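You operate a simulated robot arm through the tools that you are given. There is no shell and no other tool.

Carry out the task below with a simulated robot arm. There is one attempt and no reset: what you move stays moved.

## Task
Open the lidded pot on the short bench, sieve two scoops of its mix, then switch the sieve off.
Fine: leave the lid on the bench; steel scoop, four fifths full at least, put it back; spill a spoonful at most. Set down upright: steel scoop.

It is judged by the outcome, as a careful person would: the job done as asked, and still so three seconds after it is handed in. It fails if anything else is knocked over, pushed out of place, dropped, spilled or broken. Lids that push on must go on centred and level and be pressed home; caps that screw on are set level and turned clockwise until they are tight.

## Robot
A 7-joint arm with a fingered hand, fixed in place. Base frame: the origin is on the floor under the middle of its stand, x ahead of it, y to its left, z up; the work surface is at about z = 0.84. Readings come in m, degrees, newtons and seconds.
With the tool pointing down near the work surface it reaches from about 0.36 to 0.84 m from the base axis. Its first joint turns from -115.0 to 115.0 degrees. Payload 5 kg.
Tool frame: the origin (TCP) lies between the finger pads and is the grasp point; the fingertips stand 0.032 m ahead of it; z points along the fingers, y is the line along which they close. The gripper opens to 0.16 m; its body begins 0.089 m behind the TCP. The gripper is a hand of 4 fingers: y runs from the thumb to the fingers, the wrist lies at [0, 0, -0.267] in the tool frame.
Orientation is that of the tool frame in the base frame, as [roll, pitch, yaw] about the fixed x, y, z axes, in that order (R = Rz(yaw) Ry(pitch) Rx(roll)). With the fingers straight down and closing along the base's y, the tool's x points along the base's -x, its y along +y and its z along -z.

## Interface
- The arm moves only by the tool step_arm. Its argument "rows" is a list of rows, each a list of 6 numbers: the shift along the tool's x, y, z in m, then the turn, a rotation vector about the tool's x, y, z in degrees. In form: [[x, y, z, rx, ry, rz], ...]. A call has 1 to 20 rows; each row shifts and turns the commanded pose from where the row before left it, along the tool's axes as they then stand. Rows are played at 5 a second. More than 0.05 m and 8.6 degrees between two rows, and nothing of the call is played. Where a pose cannot be reached the arm comes as near as it can. A force on the tool above 40 N (or 10 N above the force at the start of the call, whichever is more), or a blocked arm, ends the call early, and 0.2 s more pass. In this call time passes only in rows, and 0.2 s behind the last. It gives the time, the measured TCP pose, the force on the tool (base axes), the opening and the grip force at its end, in the units of the frame above (readings bear some noise), with the torque about the TCP (base axes, N m) and any sound that the robot's microphone picked up.
- Cameras (640 x 400 px; columns grow to the right, rows downward): "scene" is fixed at [0.3994, -0.4972, 1.6409]; the picture's right is [0.95, -0.32, 0.00], its down [-0.20, -0.59, -0.78] and it looks along [0.25, 0.74, -0.63] (base axes); focal length 257 px, centre (320, 200). "wrist" rides on the gripper at [0.08, -0.004, -0.114] in the tool frame; the picture's right is [0.05, 1.00, 0.00], its down [-0.82, 0.04, -0.58] and it looks along [-0.58, 0.03, 0.82] (tool axes); focal length 265 px, centre (320, 200). There is no depth. A picture from a camera that has moved, and an enlarged one, comes with that camera's place and axes in the base frame and with its lens.
- camera(camera): a new picture of that camera. The clock stands still meanwhile.
- raise_lower(by): slides the trunk up (or, below 0, down) by that many m; the arm rides with it, the base frame stays. It gives what a move gives, with no picture.
- finger_targets(finger1, finger2, finger3, thumb_bend): sets how far each is bent, from 0 (flat) to 1 (curled in); at 0.3 the hand is open as for a grip, at 0.7 the pads meet at the TCP. One left out holds its place. A second passes; each finger stops where it meets its share of the squeeze, and holds until it gets a number again. It is the only way to open and close the hand. It gives what a move gives, with no picture; readings hold the bend of each and the force on the fingers (four entries, about 0 where the hand has none), thumb and palm.
- inspect(camera, box): a new picture of the part [left, top, right, bottom] of that camera's present view, enlarged. The clock stands still meanwhile.
- hand_in(): hands the job in; it is judged then, once.

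Places have to be worked out from the pictures, the camera data and where the tool is seen. Open the gripper and draw the arm clear of the work before you hand the job in, unless the task says otherwise.

The tools are called after "Request:" as a command line: name --pt "numbers of a row" for each row, then --argument value for the rest, lists and objects as JSON in quotes. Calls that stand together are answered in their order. step_arm: Moves the arm, as the interface text tells. Its arguments: {"type":"object","properties":{"rows":{"type":"array","items":{"type":"array","items":{"type":"number"}}}},"required":["rows"]} The other tools are called the same way: raise_lower (by) moves the trunk up or down; finger_targets (finger1, finger2, finger3, thumb_bend) moves the fingers one by one; camera (camera) takes a picture; inspect (camera, box) takes an enlarged picture of a part of a camera's view; hand_in () hands the job in.

At the start:

```text
clock: 0.0
tool_pos: [0.4113, 0.2805, 1.4609]
ee_rot: [180.0, 0.0, 179.9]
contact_force: [-0.9, -0.4, -0.2]
ft_torque: [0.01, 0.0, 0.0]
width: 0.1598
grasp_force: 0.0
shape: jaw
bend: [0.3, 0.3, 0.3, 0.3]
finger forces: [0.0, 0.1, 0.1, 0.0, 0.0, 0.0]
trunk travel left (down, up): [-0.775, 0.215]
```

scene: 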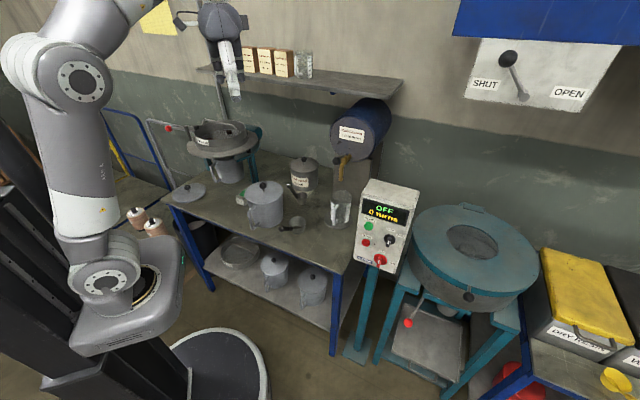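
wrist: 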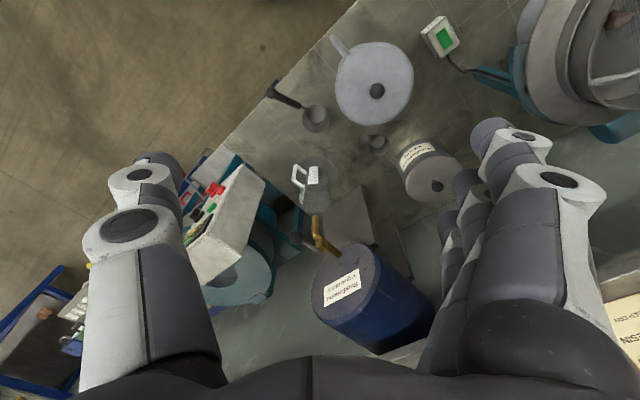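

I'll begin by looking closely at the scene to identify the pots, scoop, sieve and switches.

Request:
inspect --camera "scene" --box '[150, 100, 390, 250]'

Request:
inspect --camera "scene" --box '[340, 160, 560, 300]'

Request:
inspect --camera "wrist" --box '[240, 0, 480, 150]'

Request:
inspect --camera "wrist" --box '[400, 0, 640, 150]'

```text
2.67 times, centred on (270, 175) of scene
camera zoom: at [0.3994, -0.4972, 1.6409], right [0.95, -0.32, 0.0], down [-0.2, -0.59, -0.78], along [0.25, 0.74, -0.63], focal length 685 px, centre (453, 267)
```

zoom: 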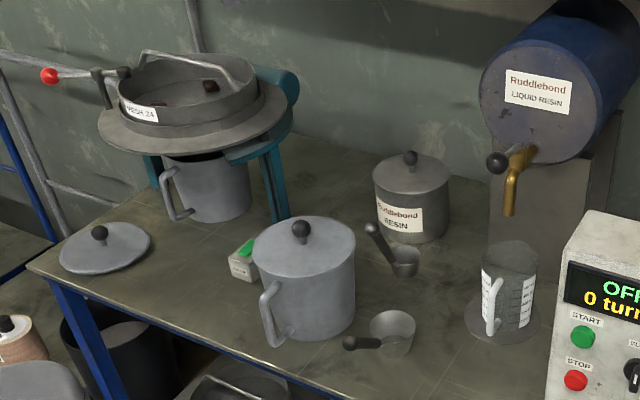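

```text
2.86 times, centred on (450, 230) of scene
camera zoom: at [0.3994, -0.4972, 1.6409], right [0.95, -0.32, 0.0], down [-0.2, -0.59, -0.78], along [0.25, 0.74, -0.63], focal length 734 px, centre (-51, 114)
```

zoom: 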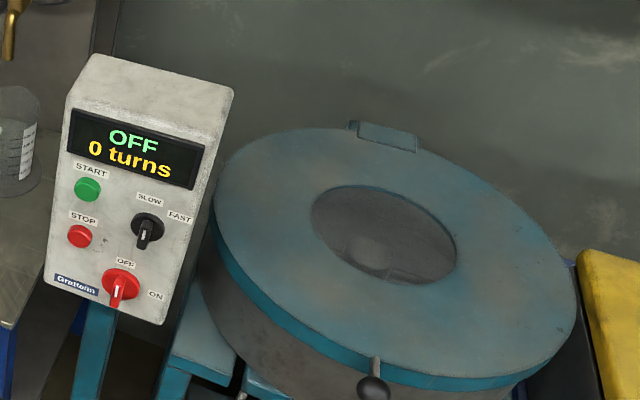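

```text
2.67 times, centred on (360, 75) of wrist
camera zoom: at [0.3311, 0.2768, 1.5736], right [-0.05, 1.0, 0.0], down [0.82, 0.04, 0.58], along [0.58, 0.03, -0.82], focal length 708 px, centre (213, 533)
```

zoom: 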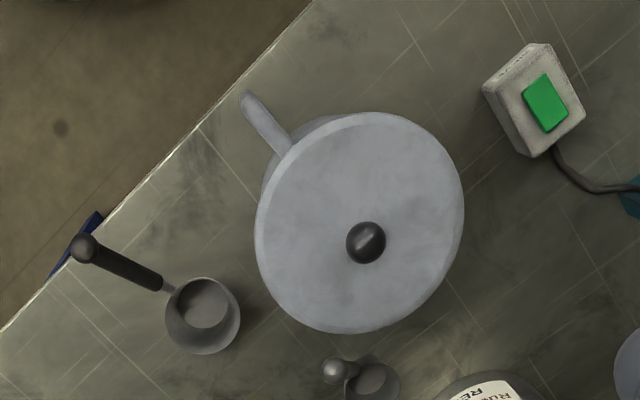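

```text
2.67 times, centred on (520, 75) of wrist
camera zoom: at [0.3311, 0.2768, 1.5736], right [-0.05, 1.0, 0.0], down [0.82, 0.04, 0.58], along [0.58, 0.03, -0.82], focal length 708 px, centre (-213, 533)
```

zoom: 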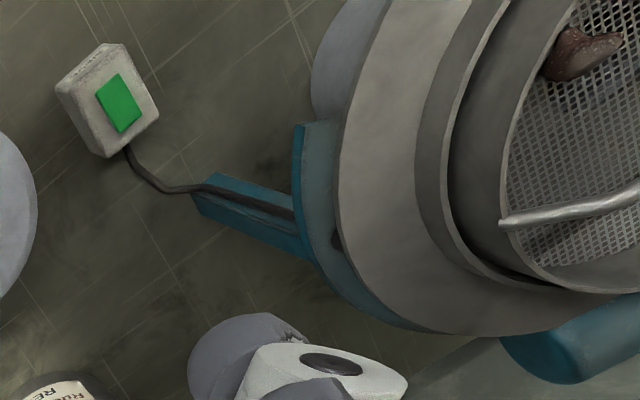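

The bench edge runs diagonally; the lidded pot's knob is at about (0.452, 0.399, 1.01), the large scoop's cup is near (0.56, 0.28), and a smaller scoop is near (0.63, 0.46). I'll move high above everything and turn the wrist camera toward the sieve and switch to see details and listen for any hum.

Request:
step_arm --pt "0.0301 0.0314 0 0 0 0" --pt "0.0301 0.0314 0 0 0 0" --pt "0.0301 0.0314 0 0 0 0" --pt "0.0301 0.0314 0 0 0 0" --pt "0.0301 0.0314 0 0 0 0" --pt "0.0301 0.0314 0 0 0 0" --pt "0.0301 0.0314 0 0 0 0" --pt "0 0 0 0 0 -7.8" --pt "0 0 0 0 0 -7.8" --pt "0 0 0 0 0 -7.8" --pt "0 0 0 0 0 -7.8" --pt "0 0 0 0 0 -7.8" --pt "0 0 0 0 0 -7.8" --pt "0 0 0 0 0 -7.8" --pt "0 0 0 0 0 -7.8" --pt "0 0 0 0 0 -7.8"

```text
clock: 3.4
tool_pos: [0.2022, 0.498, 1.4596]
ee_rot: [-179.9, 0.3, -109.6]
contact_force: [0.0, 0.2, -0.6]
ft_torque: [0.02, 0.02, 0.0]
width: 0.1599
grasp_force: 0.1
shape: jaw
bend: [0.3, 0.3, 0.3, 0.3]
finger forces: [0.0, 0.0, 0.0, 0.0, 0.0, 0.1]
trunk travel left (down, up): [-0.775, 0.215]
```

No sound was reported, so the sieve is probably off now. I'll look at it from here.

Request:
camera --camera "wrist"

Request:
camera --camera "scene"

```text
taken
camera wrist: at [0.1775, 0.4232, 1.5726], right [-0.96, 0.29, 0.0], down [0.24, 0.78, 0.58], along [0.17, 0.56, -0.81], focal length 265 px, centre (320, 200)
```

wrist: 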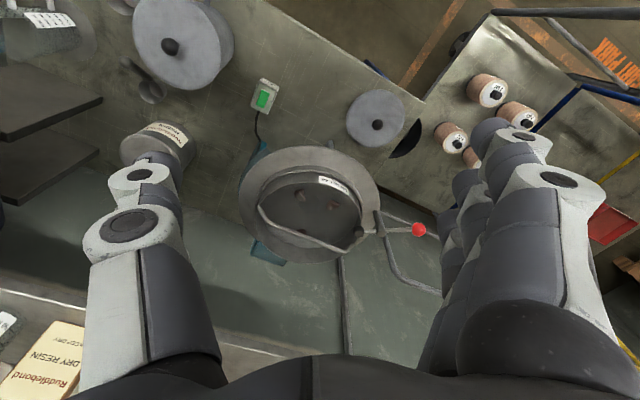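

```text
taken
```

scene: 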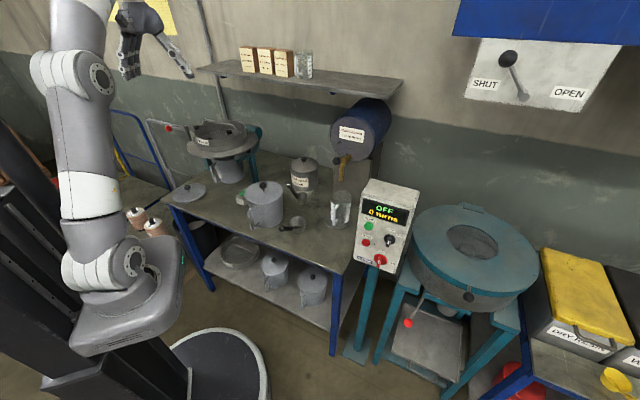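

Request:
inspect --camera "wrist" --box '[220, 130, 440, 267]'

Request:
inspect --camera "wrist" --box '[100, 0, 320, 137]'

Request:
inspect --camera "wrist" --box '[230, 60, 310, 110]'

```text
2.91 times, centred on (330, 198) of wrist
camera zoom: at [0.1775, 0.4232, 1.5726], right [-0.96, 0.29, 0.0], down [0.24, 0.78, 0.58], along [0.17, 0.56, -0.81], focal length 772 px, centre (291, 204)
```

zoom: 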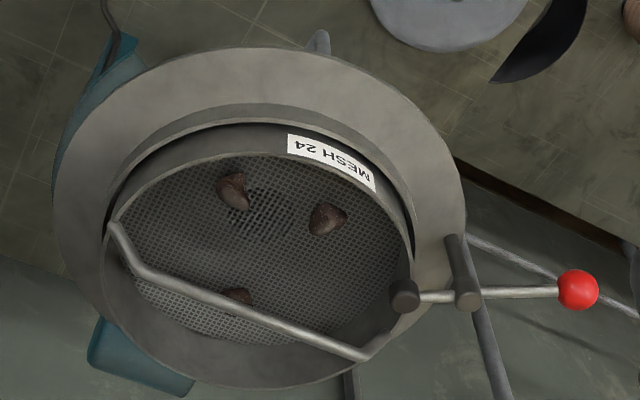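

```text
2.91 times, centred on (210, 68) of wrist
camera zoom: at [0.1775, 0.4232, 1.5726], right [-0.96, 0.29, 0.0], down [0.24, 0.78, 0.58], along [0.17, 0.56, -0.81], focal length 772 px, centre (640, 582)
```

zoom: 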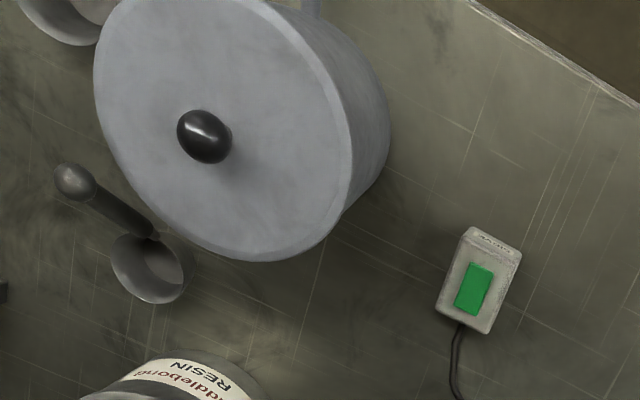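

```text
8.00 times, centred on (270, 85) of wrist
camera zoom: at [0.1775, 0.4232, 1.5726], right [-0.96, 0.29, 0.0], down [0.24, 0.78, 0.58], along [0.17, 0.56, -0.81], focal length 2123 px, centre (720, 1120)
```

zoom: 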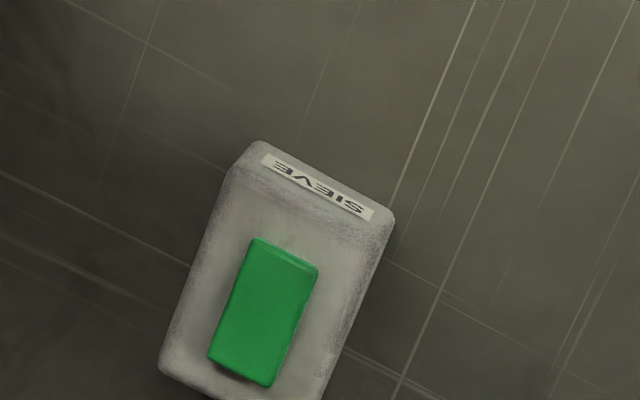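

The sieve switch box is labelled "SIEVE" with a green rocker at about (0.36, 0.56, 0.87); the sieve mesh is centred near (0.32, 0.82) with a bail handle at the back and the front half clear. I'll move lower to look at the switch's rocker state.

Request:
step_arm --pt "0.01244 -0.0178 0.035 0 0 0" --pt "0.01244 -0.0178 0.035 0 0 0" --pt "0.01244 -0.0178 0.035 0 0 0" --pt "0.01244 -0.0178 0.035 0 0 0" --pt "0.01244 -0.0178 0.035 0 0 0" --pt "0.01244 -0.0178 0.035 0 0 0" --pt "0.01244 -0.0178 0.035 0 0 0" --pt "0.01244 -0.0178 0.035 0 0 0"

Request:
camera --camera "wrist"

Request:
inspect --camera "wrist" --box '[270, 150, 370, 213]'

```text
clock: 5.2
tool_pos: [0.3019, 0.3584, 1.1806]
ee_rot: [179.8, 0.2, -109.9]
contact_force: [1.9, 0.8, -0.6]
ft_torque: [-0.01, -0.03, -0.03]
width: 0.1599
grasp_force: 0.1
shape: jaw
bend: [0.3, 0.3, 0.3, 0.3]
finger forces: [0.0, 0.1, 0.1, 0.1, 0.0, 0.0]
trunk travel left (down, up): [-0.775, 0.215]
```

```text
taken
camera wrist: at [0.2785, 0.283, 1.2942], right [-0.96, 0.29, 0.0], down [0.24, 0.78, 0.58], along [0.17, 0.55, -0.82], focal length 265 px, centre (320, 200)
```

wrist: 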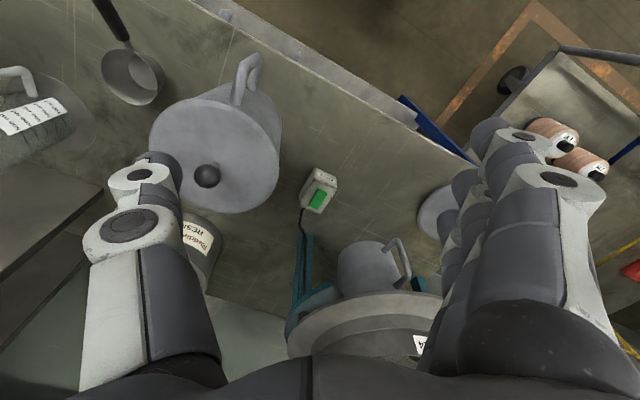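

```text
6.35 times, centred on (320, 182) of wrist
camera zoom: at [0.2785, 0.283, 1.2942], right [-0.96, 0.29, 0.0], down [0.24, 0.78, 0.58], along [0.17, 0.55, -0.82], focal length 1685 px, centre (320, 318)
```

zoom: 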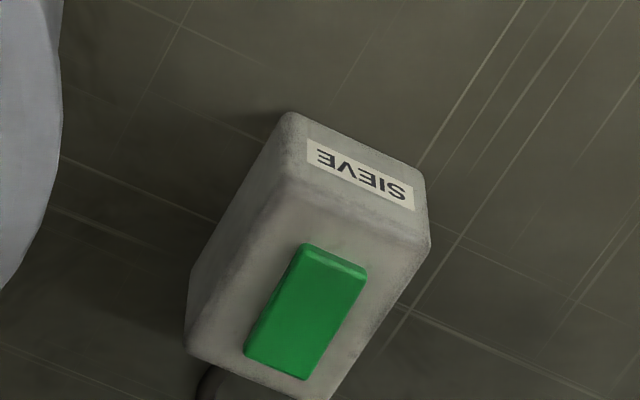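

The sieve switch has one green button on top at about (0.367, 0.557, 0.884). Now I'll zoom on the scoops to see which is the steel one.

Request:
inspect --camera "wrist" --box '[70, 0, 230, 100]'

Request:
inspect --camera "scene" --box '[265, 180, 325, 240]'

Request:
inspect --camera "scene" --box '[150, 100, 280, 220]'

```text
4.00 times, centred on (150, 50) of wrist
camera zoom: at [0.2785, 0.283, 1.2942], right [-0.96, 0.29, 0.0], down [0.24, 0.78, 0.58], along [0.17, 0.55, -0.82], focal length 1062 px, centre (1000, 800)
```

zoom: 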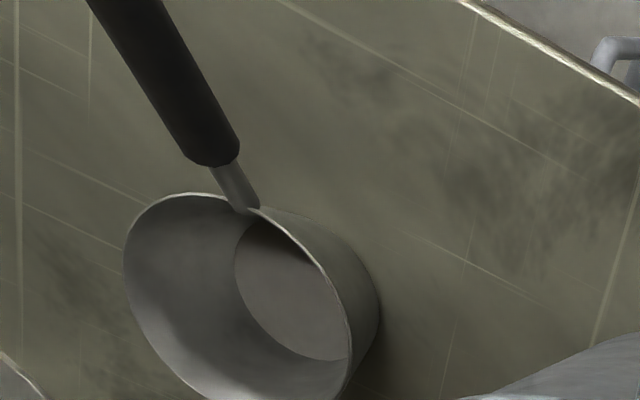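

```text
6.67 times, centred on (295, 210) of scene
camera zoom: at [0.3994, -0.4972, 1.6409], right [0.95, -0.32, 0.0], down [-0.2, -0.59, -0.78], along [0.25, 0.74, -0.63], focal length 1712 px, centre (487, 133)
```

zoom: 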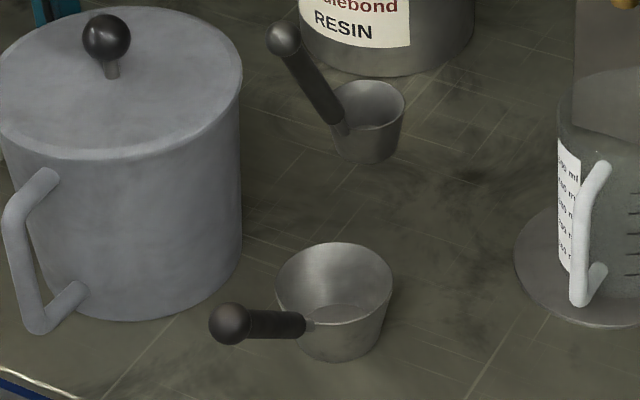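

```text
3.33 times, centred on (215, 160) of scene
camera zoom: at [0.3994, -0.4972, 1.6409], right [0.95, -0.32, 0.0], down [-0.2, -0.59, -0.78], along [0.25, 0.74, -0.63], focal length 856 px, centre (670, 333)
```

zoom: 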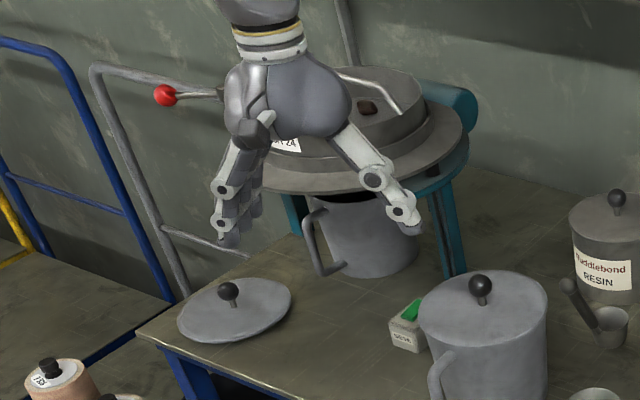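

Two similar metal scoops: a bigger bright one beside the pot and a smaller dark one beside the resin tin. I'll move the wrist camera closer to compare them and measure the handle geometry.

Request:
step_arm --pt "0.0069 -0.03536 0.0086 0 0 5" --pt "0.0069 -0.03536 0.0086 0 0 5" --pt "0.0069 -0.03536 0.0086 0 0 0" --pt "0.0069 -0.03536 0.0086 0 0 0" --pt "0.0069 -0.03536 0.0086 0 0 0" --pt "0.0069 -0.03536 0.0086 0 0 0" --pt "0.0069 -0.03536 0.0086 0 0 0"

Request:
camera --camera "wrist"

```text
clock: 6.8
tool_pos: [0.4994, 0.2005, 1.1184]
ee_rot: [-180.0, 0.2, -119.8]
contact_force: [0.0, 0.0, -0.3]
ft_torque: [-0.01, 0.03, 0.01]
width: 0.1598
grasp_force: 0.1
shape: jaw
bend: [0.3, 0.3, 0.3, 0.3]
finger forces: [0.0, 0.0, 0.1, 0.0, 0.1, 0.1]
trunk travel left (down, up): [-0.775, 0.215]
```

```text
taken
camera wrist: at [0.4622, 0.1301, 1.2328], right [-0.89, 0.45, 0.0], down [0.37, 0.73, 0.58], along [0.26, 0.52, -0.82], focal length 265 px, centre (320, 200)
```

wrist: 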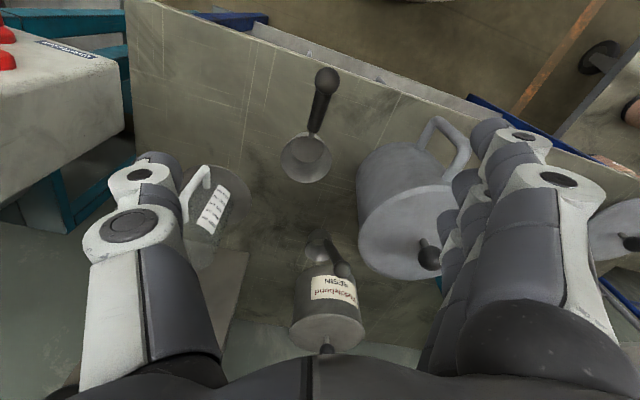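

Request:
inspect --camera "wrist" --box '[260, 60, 360, 190]'

Request:
inspect --camera "wrist" --box '[280, 220, 380, 320]'

Request:
inspect --camera "wrist" --box '[340, 100, 480, 290]'

```text
3.08 times, centred on (310, 125) of wrist
camera zoom: at [0.4622, 0.1301, 1.2328], right [-0.89, 0.45, 0.0], down [0.37, 0.73, 0.58], along [0.26, 0.52, -0.82], focal length 817 px, centre (351, 431)
```

zoom: 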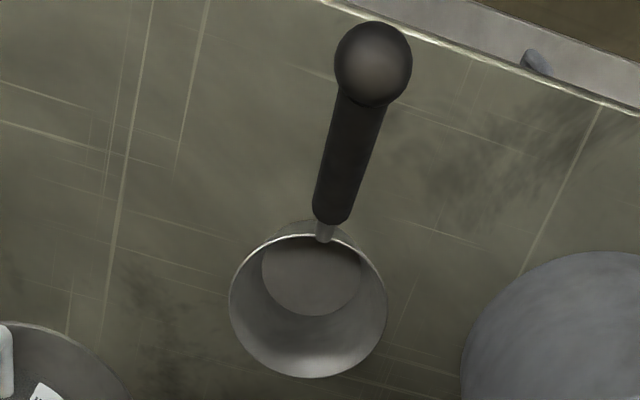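

```text
4.00 times, centred on (330, 270) of wrist
camera zoom: at [0.4622, 0.1301, 1.2328], right [-0.89, 0.45, 0.0], down [0.37, 0.73, 0.58], along [0.26, 0.52, -0.82], focal length 1062 px, centre (280, -80)
```

zoom: 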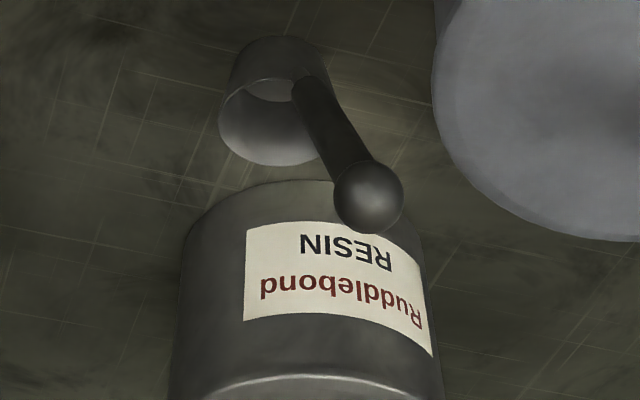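

```text
2.11 times, centred on (410, 195) of wrist
camera zoom: at [0.4622, 0.1301, 1.2328], right [-0.89, 0.45, 0.0], down [0.37, 0.73, 0.58], along [0.26, 0.52, -0.82], focal length 559 px, centre (130, 210)
```

zoom: 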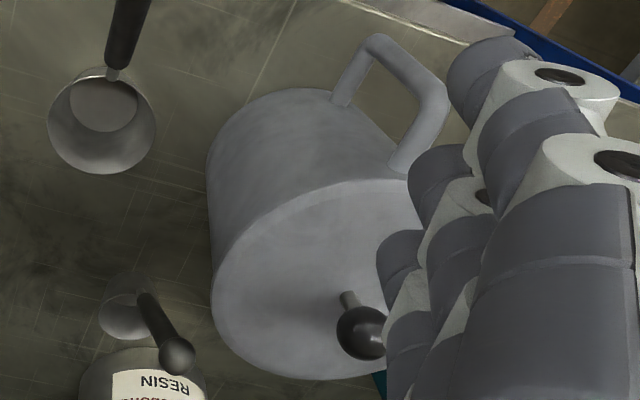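

I'll compare the two cups' material under the same light with high-zoom views from the scene camera.

Request:
inspect --camera "scene" --box '[294, 188, 310, 208]'

Request:
inspect --camera "scene" --box '[282, 213, 308, 238]'

```text
16.00 times, centred on (302, 198) of scene
camera zoom: at [0.3994, -0.4972, 1.6409], right [0.95, -0.32, 0.0], down [-0.2, -0.59, -0.78], along [0.25, 0.74, -0.63], focal length 4109 px, centre (608, 232)
```

zoom: 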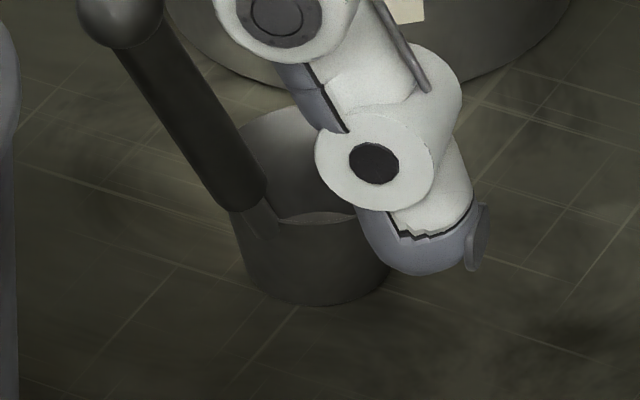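

```text
16.00 times, centred on (295, 226) of scene
camera zoom: at [0.3994, -0.4972, 1.6409], right [0.95, -0.32, 0.0], down [-0.2, -0.59, -0.78], along [0.25, 0.74, -0.63], focal length 4109 px, centre (720, -208)
```

zoom: 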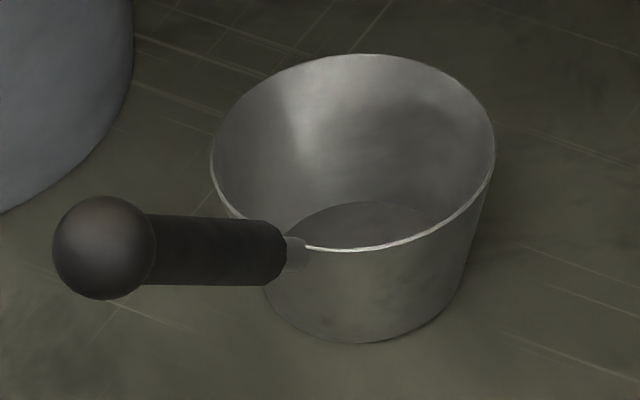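

The large scoop beside the pot is bright steel (rim ≈0.075 m, ball-ended handle rising 45° toward the robot); the small one is dull tin for the resin. First the lid: the knob centre triangulates to (0.4525, 0.397, 1.021). I'll go above it with the fingers closing along the bench edge.

Request:
step_arm --pt "0 0 -0.02 0 0 7.6" --pt "0 0 -0.01 0 0 7.6" --pt "-0.0211 0.0344 0 0 0 0" --pt "-0.0211 0.0344 0 0 0 0" --pt "-0.0211 0.0344 0 0 0 0" --pt "-0.0211 0.0344 0 0 0 0" --pt "-0.0211 0.0344 0 0 0 0"

Request:
camera --camera "wrist"

Request:
camera --camera "scene"

```text
clock: 8.4
tool_pos: [0.4522, 0.3996, 1.1486]
ee_rot: [-180.0, 0.0, -135.1]
contact_force: [-1.4, 1.3, -0.2]
ft_torque: [-0.04, 0.01, 0.01]
width: 0.1598
grasp_force: 0.1
shape: jaw
bend: [0.3, 0.3, 0.3, 0.3]
finger forces: [0.0, 0.1, 0.0, 0.1, 0.0, 0.0]
trunk travel left (down, up): [-0.775, 0.215]
```

```text
taken
camera wrist: at [0.3978, 0.3403, 1.2632], right [-0.74, 0.67, 0.0], down [0.55, 0.61, 0.58], along [0.39, 0.43, -0.82], focal length 265 px, centre (320, 200)
```

wrist: 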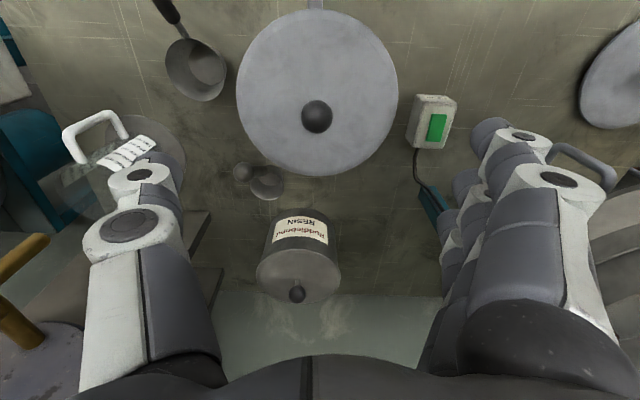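

```text
taken
```

scene: 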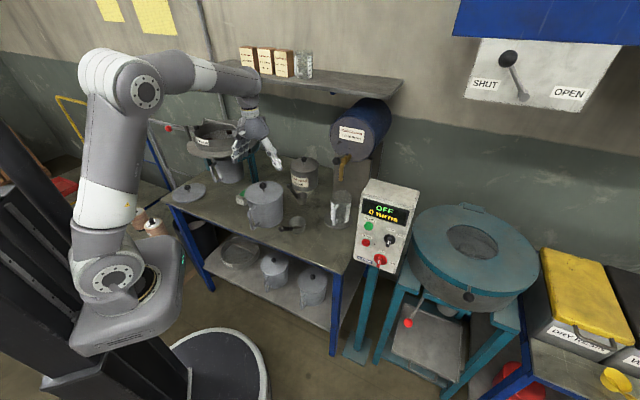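

The knob appears exactly where I predicted. I'll descend so the TCP is just above the knob's centre, with the fingertips staying above the lid plate.

Request:
step_arm --pt "0.0016 -0.002 0.035 0 0 0" --pt "0 0 0.035 0 0 0" --pt "0 0 0.03 0 0 0" --pt "0 0 0.012 0 0 0"

Request:
camera --camera "wrist"

Request:
inspect --camera "scene" --box '[210, 130, 330, 240]'

```text
clock: 9.4
tool_pos: [0.4514, 0.3958, 1.0376]
ee_rot: [-180.0, 0.1, -135.0]
contact_force: [0.1, 0.4, 0.8]
ft_torque: [0.02, 0.01, 0.0]
width: 0.16
grasp_force: 0.2
shape: jaw
bend: [0.3, 0.3, 0.3, 0.3]
finger forces: [0.0, 0.0, 0.0, 0.1, 0.1, 0.1]
trunk travel left (down, up): [-0.775, 0.215]
```

```text
taken
camera wrist: at [0.3974, 0.3364, 1.151], right [-0.74, 0.67, 0.0], down [0.55, 0.61, 0.58], along [0.39, 0.43, -0.82], focal length 265 px, centre (320, 200)
```

wrist: 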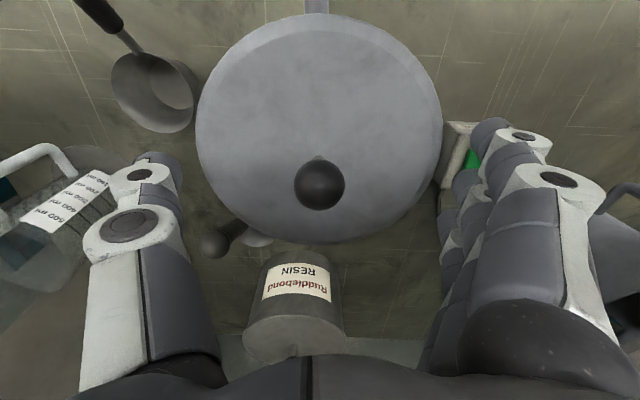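

```text
3.64 times, centred on (270, 185) of scene
camera zoom: at [0.3994, -0.4972, 1.6409], right [0.95, -0.32, 0.0], down [-0.2, -0.59, -0.78], along [0.25, 0.74, -0.63], focal length 934 px, centre (502, 254)
```

zoom: 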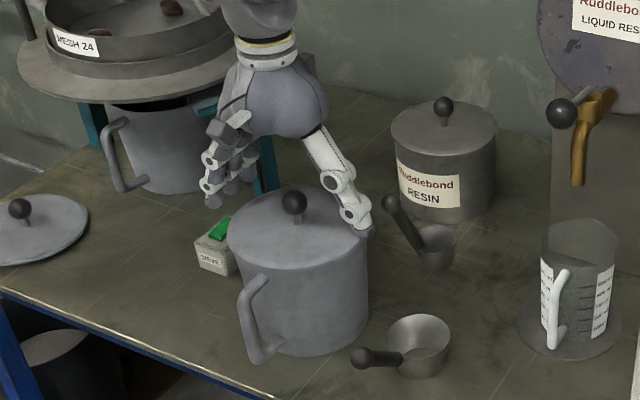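

The hand straddles the knob well, with thumb and fingers clear of the lid. I'll lower 6 mm more and close partway to check symmetry before squeezing.

Request:
step_arm --pt "-0.001 0 0.006 0 0 0"

Request:
finger_targets --finger1 0.5 --finger2 0.5 --finger3 0.5 --thumb_bend 0.5

Request:
camera --camera "wrist"

```text
clock: 9.8
tool_pos: [0.4516, 0.3964, 1.0309]
ee_rot: [-180.0, 0.1, -135.1]
contact_force: [0.0, 0.3, -0.2]
ft_torque: [0.01, 0.03, 0.0]
width: 0.16
grasp_force: 0.2
shape: jaw
bend: [0.3, 0.3, 0.3, 0.3]
finger forces: [0.1, 0.0, 0.1, 0.1, 0.0, 0.1]
trunk travel left (down, up): [-0.775, 0.215]
```

```text
clock: 10.8
tool_pos: [0.4521, 0.3963, 1.0326]
ee_rot: [179.9, 0.1, -135.1]
contact_force: [1.7, 1.9, 10.5]
ft_torque: [0.07, 0.05, -0.05]
width: 0.095
grasp_force: 4.6
shape: fingers
bend: [0.49, 0.49, 0.5, 0.5]
finger forces: [2.6, 2.0, 1.4, 0.1, 4.1, 0.0]
trunk travel left (down, up): [-0.775, 0.215]
```

```text
taken
camera wrist: at [0.3977, 0.3367, 1.1459], right [-0.74, 0.67, 0.0], down [0.55, 0.6, 0.58], along [0.39, 0.43, -0.81], focal length 265 px, centre (320, 200)
```

wrist: 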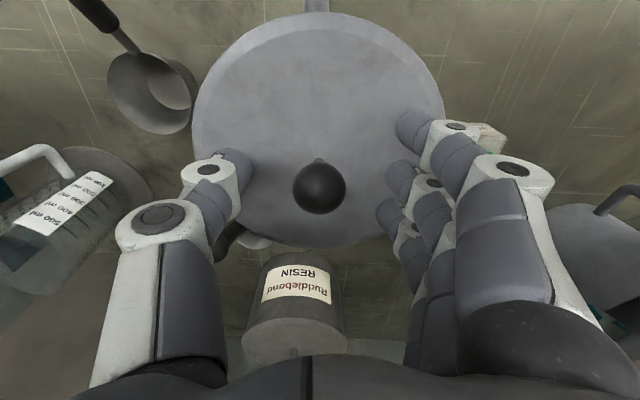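

Fingertips press on the lid (10 N up) at this half-closed bend, as they arc lower. I'll lift 13 mm and then continue closing.

Request:
step_arm --pt "0 0 -0.013 0 0 0"

Request:
finger_targets --finger1 0.6 --finger2 0.6 --finger3 0.6 --thumb_bend 0.6

Request:
camera --camera "wrist"

Request:
inspect --camera "scene" --box '[210, 130, 330, 240]'

```text
clock: 11.2
tool_pos: [0.4509, 0.3948, 1.0438]
ee_rot: [180.0, 0.0, -135.1]
contact_force: [-0.4, 0.6, 0.5]
ft_torque: [0.01, -0.01, 0.01]
width: 0.0923
grasp_force: 0.1
shape: fingers
bend: [0.5, 0.5, 0.5, 0.5]
finger forces: [0.0, 0.0, 0.1, 0.0, 0.0, 0.1]
trunk travel left (down, up): [-0.775, 0.215]
```

```text
clock: 12.2
tool_pos: [0.4519, 0.3949, 1.0434]
ee_rot: [180.0, 0.0, -135.1]
contact_force: [-0.4, 1.2, -0.2]
ft_torque: [0.02, -0.02, -0.05]
width: 0.0539
grasp_force: 0.0
shape: fingers
bend: [0.6, 0.6, 0.6, 0.6]
finger forces: [0.0, 0.0, 0.0, 0.0, 0.0, 0.1]
trunk travel left (down, up): [-0.775, 0.215]
```

```text
taken
camera wrist: at [0.3976, 0.3363, 1.1581], right [-0.74, 0.67, 0.0], down [0.55, 0.61, 0.58], along [0.39, 0.43, -0.82], focal length 265 px, centre (320, 200)
```

wrist: 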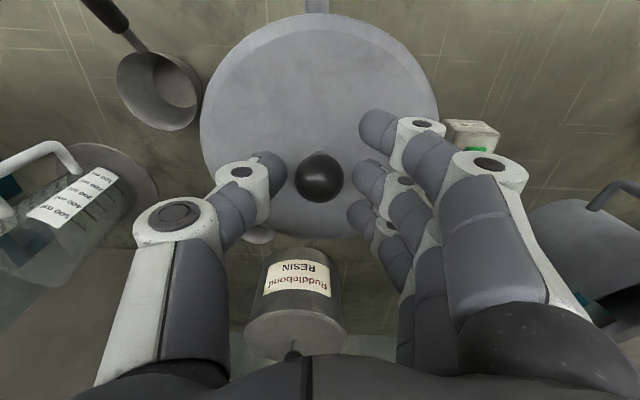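

```text
3.64 times, centred on (270, 185) of scene
camera zoom: at [0.3994, -0.4972, 1.6409], right [0.95, -0.32, 0.0], down [-0.2, -0.59, -0.78], along [0.25, 0.74, -0.63], focal length 934 px, centre (502, 254)
```

zoom: 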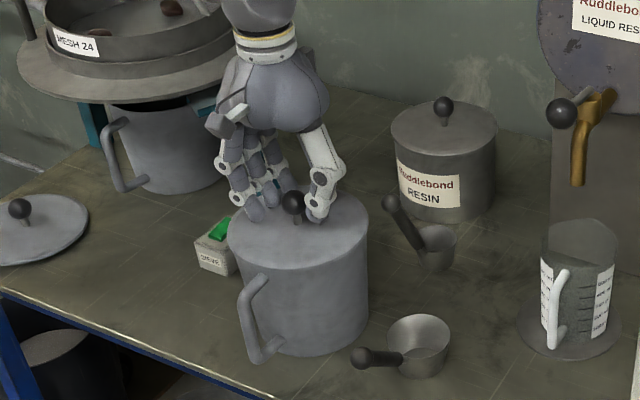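

Fingers now flank the knob without contact. I'll lower 7 mm so the pads meet the ball's middle, then squeeze.

Request:
step_arm --pt "0 0 0.007 0 0 0"

Request:
finger_targets --finger1 0.75 --finger2 0.75 --finger3 0.75 --thumb_bend 0.72

Request:
camera --camera "wrist"

```text
clock: 12.6
tool_pos: [0.4515, 0.3953, 1.037]
ee_rot: [180.0, 0.0, -135.1]
contact_force: [0.2, 0.1, -0.3]
ft_torque: [0.0, 0.03, 0.01]
width: 0.0543
grasp_force: 0.1
shape: fingers
bend: [0.6, 0.6, 0.6, 0.6]
finger forces: [0.1, 0.0, 0.1, 0.0, 0.0, 0.0]
trunk travel left (down, up): [-0.775, 0.215]
```

```text
clock: 13.6
tool_pos: [0.4515, 0.3953, 1.0373]
ee_rot: [180.0, 0.0, -135.1]
contact_force: [0.5, 0.8, -0.3]
ft_torque: [0.01, 0.03, 0.0]
width: 0.0231
grasp_force: 10.4
shape: fingers
bend: [0.75, 0.65, 0.75, 0.68]
finger forces: [0.0, 9.2, 0.0, 0.0, 11.4, 0.0]
trunk travel left (down, up): [-0.775, 0.215]
heard: snap
```

```text
taken
camera wrist: at [0.3977, 0.3364, 1.1511], right [-0.74, 0.67, 0.0], down [0.55, 0.61, 0.58], along [0.39, 0.43, -0.82], focal length 265 px, centre (320, 200)
```

wrist: 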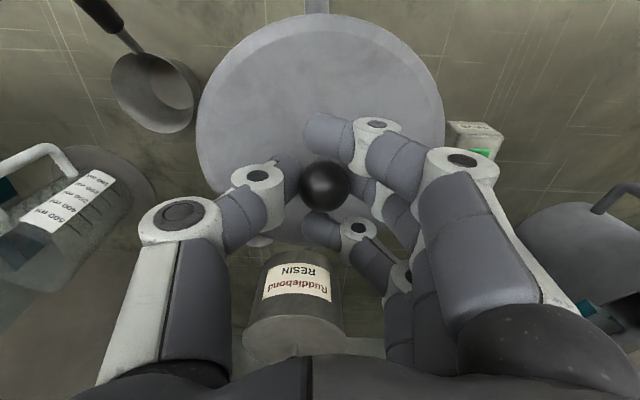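

The middle finger and thumb hold the knob at ~10 N with the outer fingers caging it; a "snap" was heard. I'll lift gently 2 cm and check.

Request:
step_arm --pt "0 0 -0.008 0 0 0" --pt "0 0 -0.012 0 0 0"

Request:
inspect --camera "scene" --box '[210, 130, 330, 240]'

```text
clock: 14.2
tool_pos: [0.453, 0.3943, 1.0571]
ee_rot: [179.9, 0.2, -135.1]
contact_force: [0.4, 0.0, -1.2]
ft_torque: [-0.02, 0.01, 0.03]
width: 0.0227
grasp_force: 10.5
shape: fingers
bend: [0.75, 0.65, 0.75, 0.68]
finger forces: [0.1, 10.4, 0.1, 0.0, 10.5, 0.1]
trunk travel left (down, up): [-0.775, 0.215]
```

```text
3.64 times, centred on (270, 185) of scene
camera zoom: at [0.3994, -0.4972, 1.6409], right [0.95, -0.32, 0.0], down [-0.2, -0.59, -0.78], along [0.25, 0.74, -0.63], focal length 934 px, centre (502, 254)
```

zoom: 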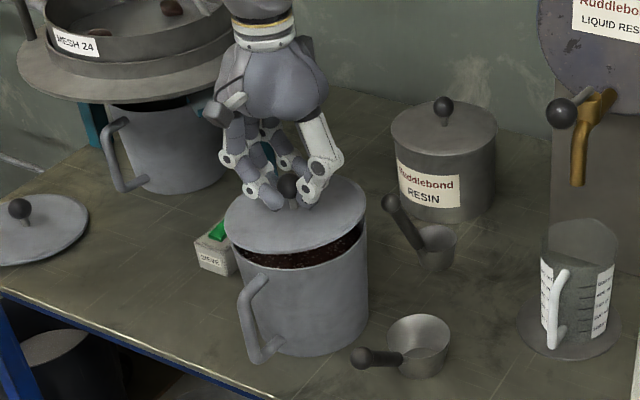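

The lid is free and the pot is nearly full of dark mix. I'll lift it slowly 7 cm and check it's still level.

Request:
step_arm --pt "0 0 -0.015 0 0 0" --pt "0 0 -0.02 0 0 0" --pt "0 0 -0.02 0 0 0" --pt "0 0 -0.018 0 0 0"

Request:
inspect --camera "scene" --box '[210, 130, 330, 240]'

Request:
camera --camera "wrist"

```text
clock: 15.2
tool_pos: [0.452, 0.3953, 1.1302]
ee_rot: [179.9, 0.0, -135.0]
contact_force: [-0.2, -0.2, -1.2]
ft_torque: [-0.02, -0.01, -0.02]
width: 0.023
grasp_force: 10.6
shape: fingers
bend: [0.75, 0.65, 0.75, 0.68]
finger forces: [0.0, 10.4, 0.0, 0.0, 10.6, 0.0]
trunk travel left (down, up): [-0.775, 0.215]
```

```text
3.64 times, centred on (270, 185) of scene
camera zoom: at [0.3994, -0.4972, 1.6409], right [0.95, -0.32, 0.0], down [-0.2, -0.59, -0.78], along [0.25, 0.74, -0.63], focal length 934 px, centre (502, 254)
```

zoom: 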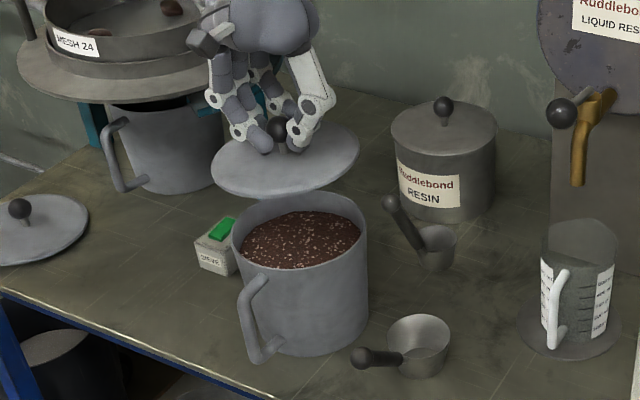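

```text
taken
camera wrist: at [0.3977, 0.3366, 1.2446], right [-0.74, 0.67, 0.0], down [0.55, 0.61, 0.58], along [0.39, 0.43, -0.82], focal length 265 px, centre (320, 200)
```

wrist: 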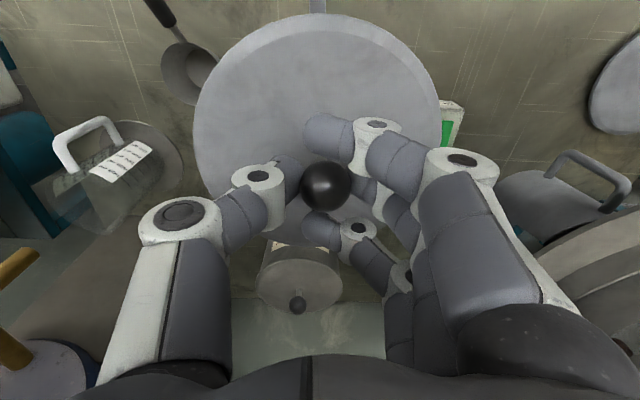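

The lid hangs level. I'll carry it slowly to the clear patch between pot, switch and resin tin, around (0.505, 0.59).

Request:
step_arm --pt "-0.01 0.006 0 0 0 0" --pt "-0.0175 0.0102 0 0 0 0" --pt "-0.0175 0.0102 0 0 0 0" --pt "-0.0175 0.0102 0 0 0 0" --pt "-0.0175 0.0102 0 0 0 0" --pt "-0.0175 0.0102 0 0 0 0" --pt "-0.0175 0.0102 0 0 0 0" --pt "-0.0175 0.0102 0 0 0 0" --pt "-0.0175 0.0102 0 0 0 0" --pt "-0.0175 0.0102 0 0 0 0" --pt "-0.008 0.004 0 0 0 0"

Request:
camera --camera "wrist"

Request:
inspect --camera "scene" --box '[190, 90, 350, 220]'

```text
clock: 17.6
tool_pos: [0.5037, 0.5927, 1.1315]
ee_rot: [180.0, 0.1, -135.1]
contact_force: [-0.6, -0.4, -0.9]
ft_torque: [-0.01, -0.01, -0.03]
width: 0.0226
grasp_force: 10.7
shape: fingers
bend: [0.75, 0.65, 0.75, 0.68]
finger forces: [0.0, 10.3, 0.1, 0.0, 10.4, 0.0]
trunk travel left (down, up): [-0.775, 0.215]
```

```text
taken
camera wrist: at [0.4504, 0.5332, 1.2448], right [-0.74, 0.67, 0.0], down [0.55, 0.61, 0.58], along [0.39, 0.43, -0.82], focal length 265 px, centre (320, 200)
```

wrist: 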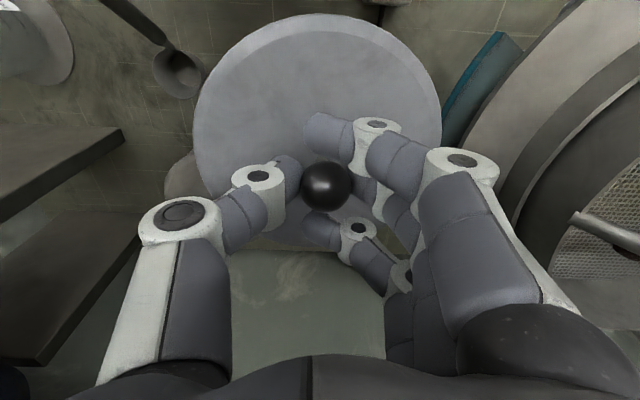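

```text
3.08 times, centred on (270, 155) of scene
camera zoom: at [0.3994, -0.4972, 1.6409], right [0.95, -0.32, 0.0], down [-0.2, -0.59, -0.78], along [0.25, 0.74, -0.63], focal length 790 px, centre (474, 338)
```

zoom: 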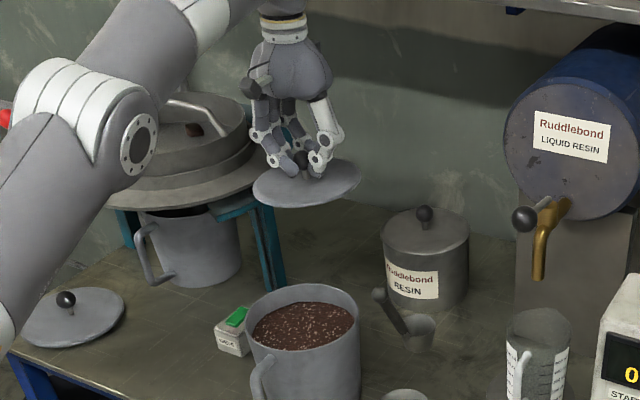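

The lid is over the clear spot (gaps ≥2.5 cm on all sides). I'll lower it steadily to just above the bench.

Request:
step_arm --pt "0 0 0.02 0 0 0" --pt "0 0 0.022 0 0 0" --pt "0 0 0.022 0 0 0" --pt "0 0 0.022 0 0 0" --pt "0 0 0.022 0 0 0" --pt "0 0 0.022 0 0 0" --pt "0 0 0.022 0 0 0" --pt "0 0 0.022 0 0 0" --pt "0 0 0.022 0 0 0" --pt "0 0 0.022 0 0 0" --pt "0 0 0.008 0 0 0"

Request:
inspect --camera "scene" --box '[190, 90, 350, 220]'

Request:
camera --camera "wrist"

```text
clock: 20.0
tool_pos: [0.5033, 0.5927, 0.9055]
ee_rot: [-179.9, 0.0, -135.1]
contact_force: [-0.5, 0.3, -1.0]
ft_torque: [0.03, 0.01, 0.01]
width: 0.0228
grasp_force: 10.5
shape: fingers
bend: [0.75, 0.65, 0.75, 0.68]
finger forces: [0.0, 10.2, 0.0, 0.1, 10.5, 0.0]
trunk travel left (down, up): [-0.775, 0.215]
```

```text
3.08 times, centred on (270, 155) of scene
camera zoom: at [0.3994, -0.4972, 1.6409], right [0.95, -0.32, 0.0], down [-0.2, -0.59, -0.78], along [0.25, 0.74, -0.63], focal length 790 px, centre (474, 338)
```

zoom: 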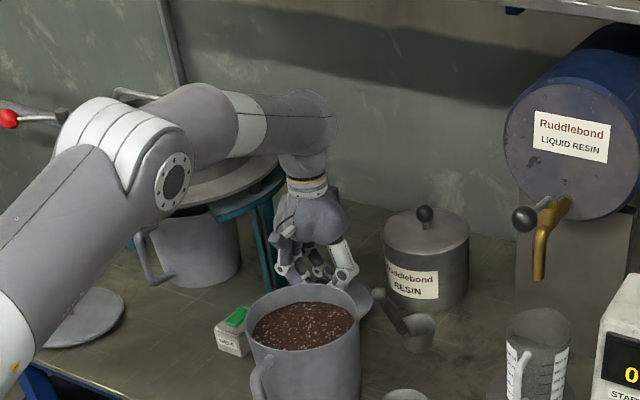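

```text
taken
camera wrist: at [0.4505, 0.533, 1.0179], right [-0.74, 0.67, 0.0], down [0.55, 0.61, 0.58], along [0.39, 0.43, -0.82], focal length 265 px, centre (320, 200)
```

wrist: 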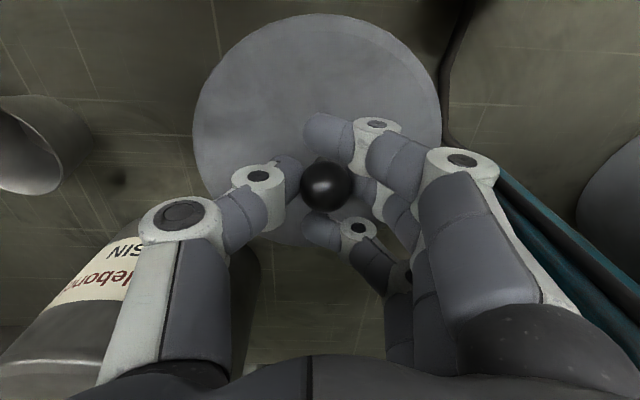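

The lid is ~1 cm above the bench; the switch cable runs just right of its edge, so I'll shift 7 mm away from it and lower until it rests.

Request:
step_arm --pt "0 -0.007 0 0 0 0" --pt "0 0 0.005 0 0 0" --pt "0 0 0.004 0 0 0"

```text
clock: 20.8
tool_pos: [0.51, 0.5875, 0.8957]
ee_rot: [180.0, 0.0, -135.0]
contact_force: [0.7, 1.1, 0.0]
ft_torque: [0.05, 0.1, -0.01]
width: 0.0228
grasp_force: 9.7
shape: fingers
bend: [0.75, 0.65, 0.75, 0.68]
finger forces: [0.0, 8.3, 0.0, 0.0, 11.3, 0.1]
trunk travel left (down, up): [-0.775, 0.215]
```

The force changed slightly (weight going off, small torque), so the lid is just touching. A couple more millimetres to seat it.

Request:
step_arm --pt "0 0 0.002 0 0 0" --pt "0 0 0.001 0 0 0"

Request:
camera --camera "wrist"

```text
clock: 21.4
tool_pos: [0.5106, 0.5861, 0.8937]
ee_rot: [-180.0, 0.0, -135.1]
contact_force: [1.7, -2.5, 5.5]
ft_torque: [-0.05, -0.06, -0.02]
width: 0.0221
grasp_force: 8.8
shape: fingers
bend: [0.75, 0.66, 0.75, 0.69]
finger forces: [0.1, 7.4, 0.0, 0.0, 9.9, 0.1]
trunk travel left (down, up): [-0.775, 0.215]
```

```text
taken
camera wrist: at [0.4557, 0.5274, 1.0074], right [-0.74, 0.67, 0.0], down [0.55, 0.6, 0.58], along [0.39, 0.43, -0.82], focal length 265 px, centre (320, 200)
```

wrist: 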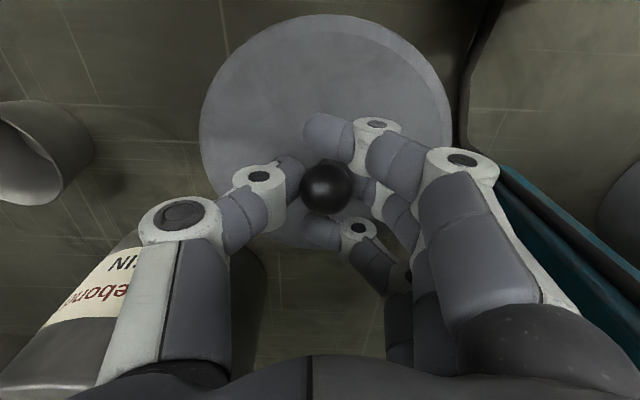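

The lid rests on the bench (5.5 N up). I'll open just enough to clear the ball, then rise straight up.

Request:
finger_targets --finger1 0.58 --finger2 0.58 --finger3 0.58 --thumb_bend 0.58

Request:
step_arm --pt "0 0 -0.01 0 0 0" --pt "0 0 -0.02 0 0 0" --pt "0 0 -0.03 0 0 0" --pt "0 0 -0.035 0 0 0" --pt "0 0 -0.035 0 0 0" --pt "0 0 -0.04 0 0 0" --pt "0 0 -0.04 0 0 0" --pt "0 0 -0.04 0 0 0"

Request:
camera --camera "wrist"

Request:
inspect --camera "scene" --box '[190, 90, 350, 240]'

```text
clock: 22.4
tool_pos: [0.5097, 0.5869, 0.8924]
ee_rot: [180.0, 0.0, -135.1]
contact_force: [-1.9, 1.2, 5.0]
ft_torque: [-0.09, -0.07, 0.02]
width: 0.061
grasp_force: 2.5
shape: fingers
bend: [0.57, 0.57, 0.57, 0.58]
finger forces: [0.0, 0.0, 0.0, 0.0, 4.7, 0.0]
trunk travel left (down, up): [-0.775, 0.215]
```

```text
clock: 24.2
tool_pos: [0.5088, 0.5866, 1.1424]
ee_rot: [179.9, 0.0, -135.1]
contact_force: [0.2, -0.5, 0.0]
ft_torque: [0.02, 0.05, -0.02]
width: 0.0636
grasp_force: 0.0
shape: fingers
bend: [0.57, 0.57, 0.57, 0.57]
finger forces: [0.0, 0.1, 0.0, 0.0, 0.0, 0.0]
trunk travel left (down, up): [-0.775, 0.215]
```

```text
taken
camera wrist: at [0.4551, 0.5281, 1.2568], right [-0.74, 0.67, 0.0], down [0.55, 0.61, 0.58], along [0.39, 0.43, -0.82], focal length 265 px, centre (320, 200)
```

wrist: 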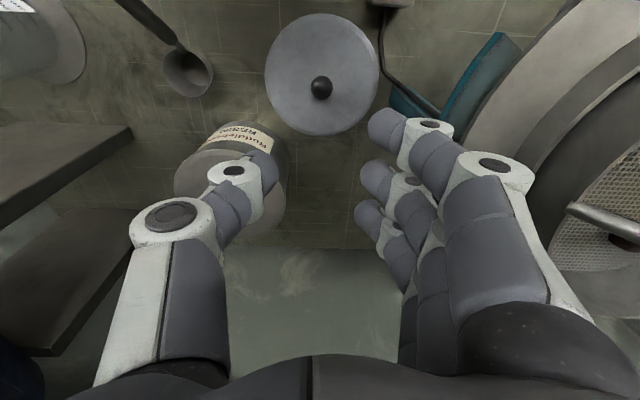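

```text
2.67 times, centred on (270, 165) of scene
camera zoom: at [0.3994, -0.4972, 1.6409], right [0.95, -0.32, 0.0], down [-0.2, -0.59, -0.78], along [0.25, 0.74, -0.63], focal length 685 px, centre (453, 293)
```

zoom: 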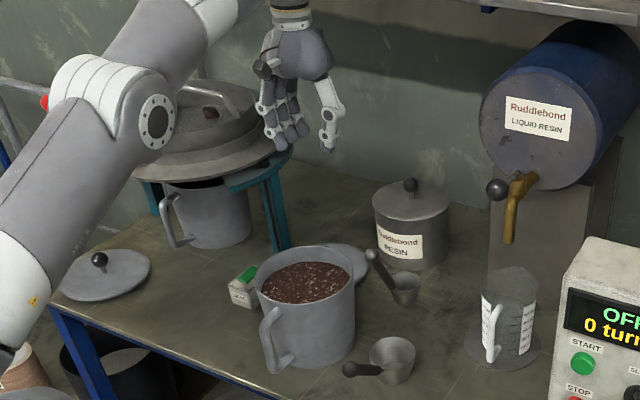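

The lid is resting on the bench and the pot is open. Now the steel scoop: its handle rises 45° toward the robot, so I'll tilt the hand ~50° sideways (wrist to the left) so the three fingers line up along the handle and a later roll can pour. First I'll reposition and rotate high above the bench front.

Request:
finger_targets --finger1 0.45 --finger2 0.45 --finger3 0.45 --thumb_bend 0.45

Request:
step_arm --pt "0 0 -0.03 0 0 0" --pt "0 0 -0.03 0 0 0" --pt "0.0319 -0.0179 0 0 0 0" --pt "0.0319 -0.0179 0 0 0 0" --pt "0.0319 -0.0179 0 0 0 0" --pt "0.0319 -0.0179 0 0 0 0" --pt "0.0319 -0.0179 0 0 0 0" --pt "0.0319 -0.0179 0 0 0 0" --pt "0.0319 -0.0179 0 0 0 0" --pt "0.0319 -0.0179 0 0 0 0" --pt "0.0319 -0.0179 0 0 0 0" --pt "0 0 0 6.164 1.71 -5.128" --pt "0 0 0 6.164 1.71 -5.128" --pt "0 0 0 6.164 1.71 -5.128" --pt "0 0 0 6.164 1.71 -5.128" --pt "0 0 0 6.164 1.71 -5.128" --pt "0 0 0 6.164 1.71 -5.128" --pt "0 0 0 6.164 1.71 -5.128" --pt "0 0 0 6.164 1.71 -5.128"

Request:
camera --camera "wrist"

Request:
camera --camera "scene"

```text
clock: 25.2
tool_pos: [0.5109, 0.588, 1.1424]
ee_rot: [180.0, -0.1, -135.2]
contact_force: [0.2, -0.8, 0.6]
ft_torque: [0.03, 0.03, 0.0]
width: 0.1105
grasp_force: 0.0
shape: fingers
bend: [0.45, 0.45, 0.45, 0.45]
finger forces: [0.0, 0.0, 0.0, 0.0, 0.0, 0.0]
trunk travel left (down, up): [-0.775, 0.215]
```

```text
clock: 29.2
tool_pos: [0.508, 0.5324, 1.2276]
ee_rot: [-136.6, -27.6, -102.3]
contact_force: [-0.3, -0.8, 1.0]
ft_torque: [0.02, -0.04, -0.01]
width: 0.1109
grasp_force: 0.1
shape: fingers
bend: [0.45, 0.45, 0.45, 0.45]
finger forces: [0.1, 0.0, 0.0, 0.0, 0.0, 0.1]
out of reach, approached as far as the arm can: row 1, 2, 3, 4, 5, 6, 7, 8, 9, 10, 11, 12, 13, 14
trunk travel left (down, up): [-0.775, 0.215]
```

```text
taken
camera wrist: at [0.4277, 0.5184, 1.3418], right [-0.79, -0.2, -0.58], down [-0.23, 0.97, -0.03], along [0.58, 0.1, -0.81], focal length 265 px, centre (320, 200)
```

wrist: 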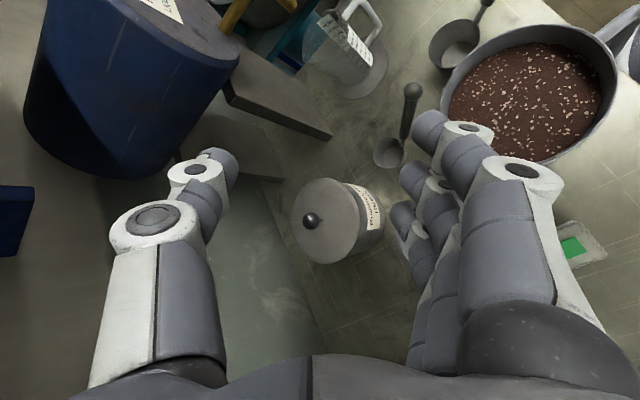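

```text
taken
```

scene: 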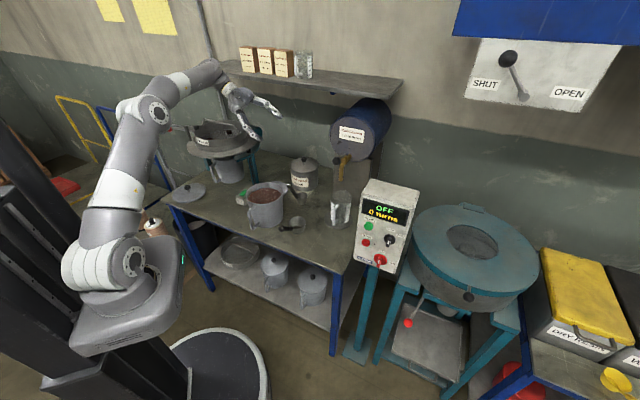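

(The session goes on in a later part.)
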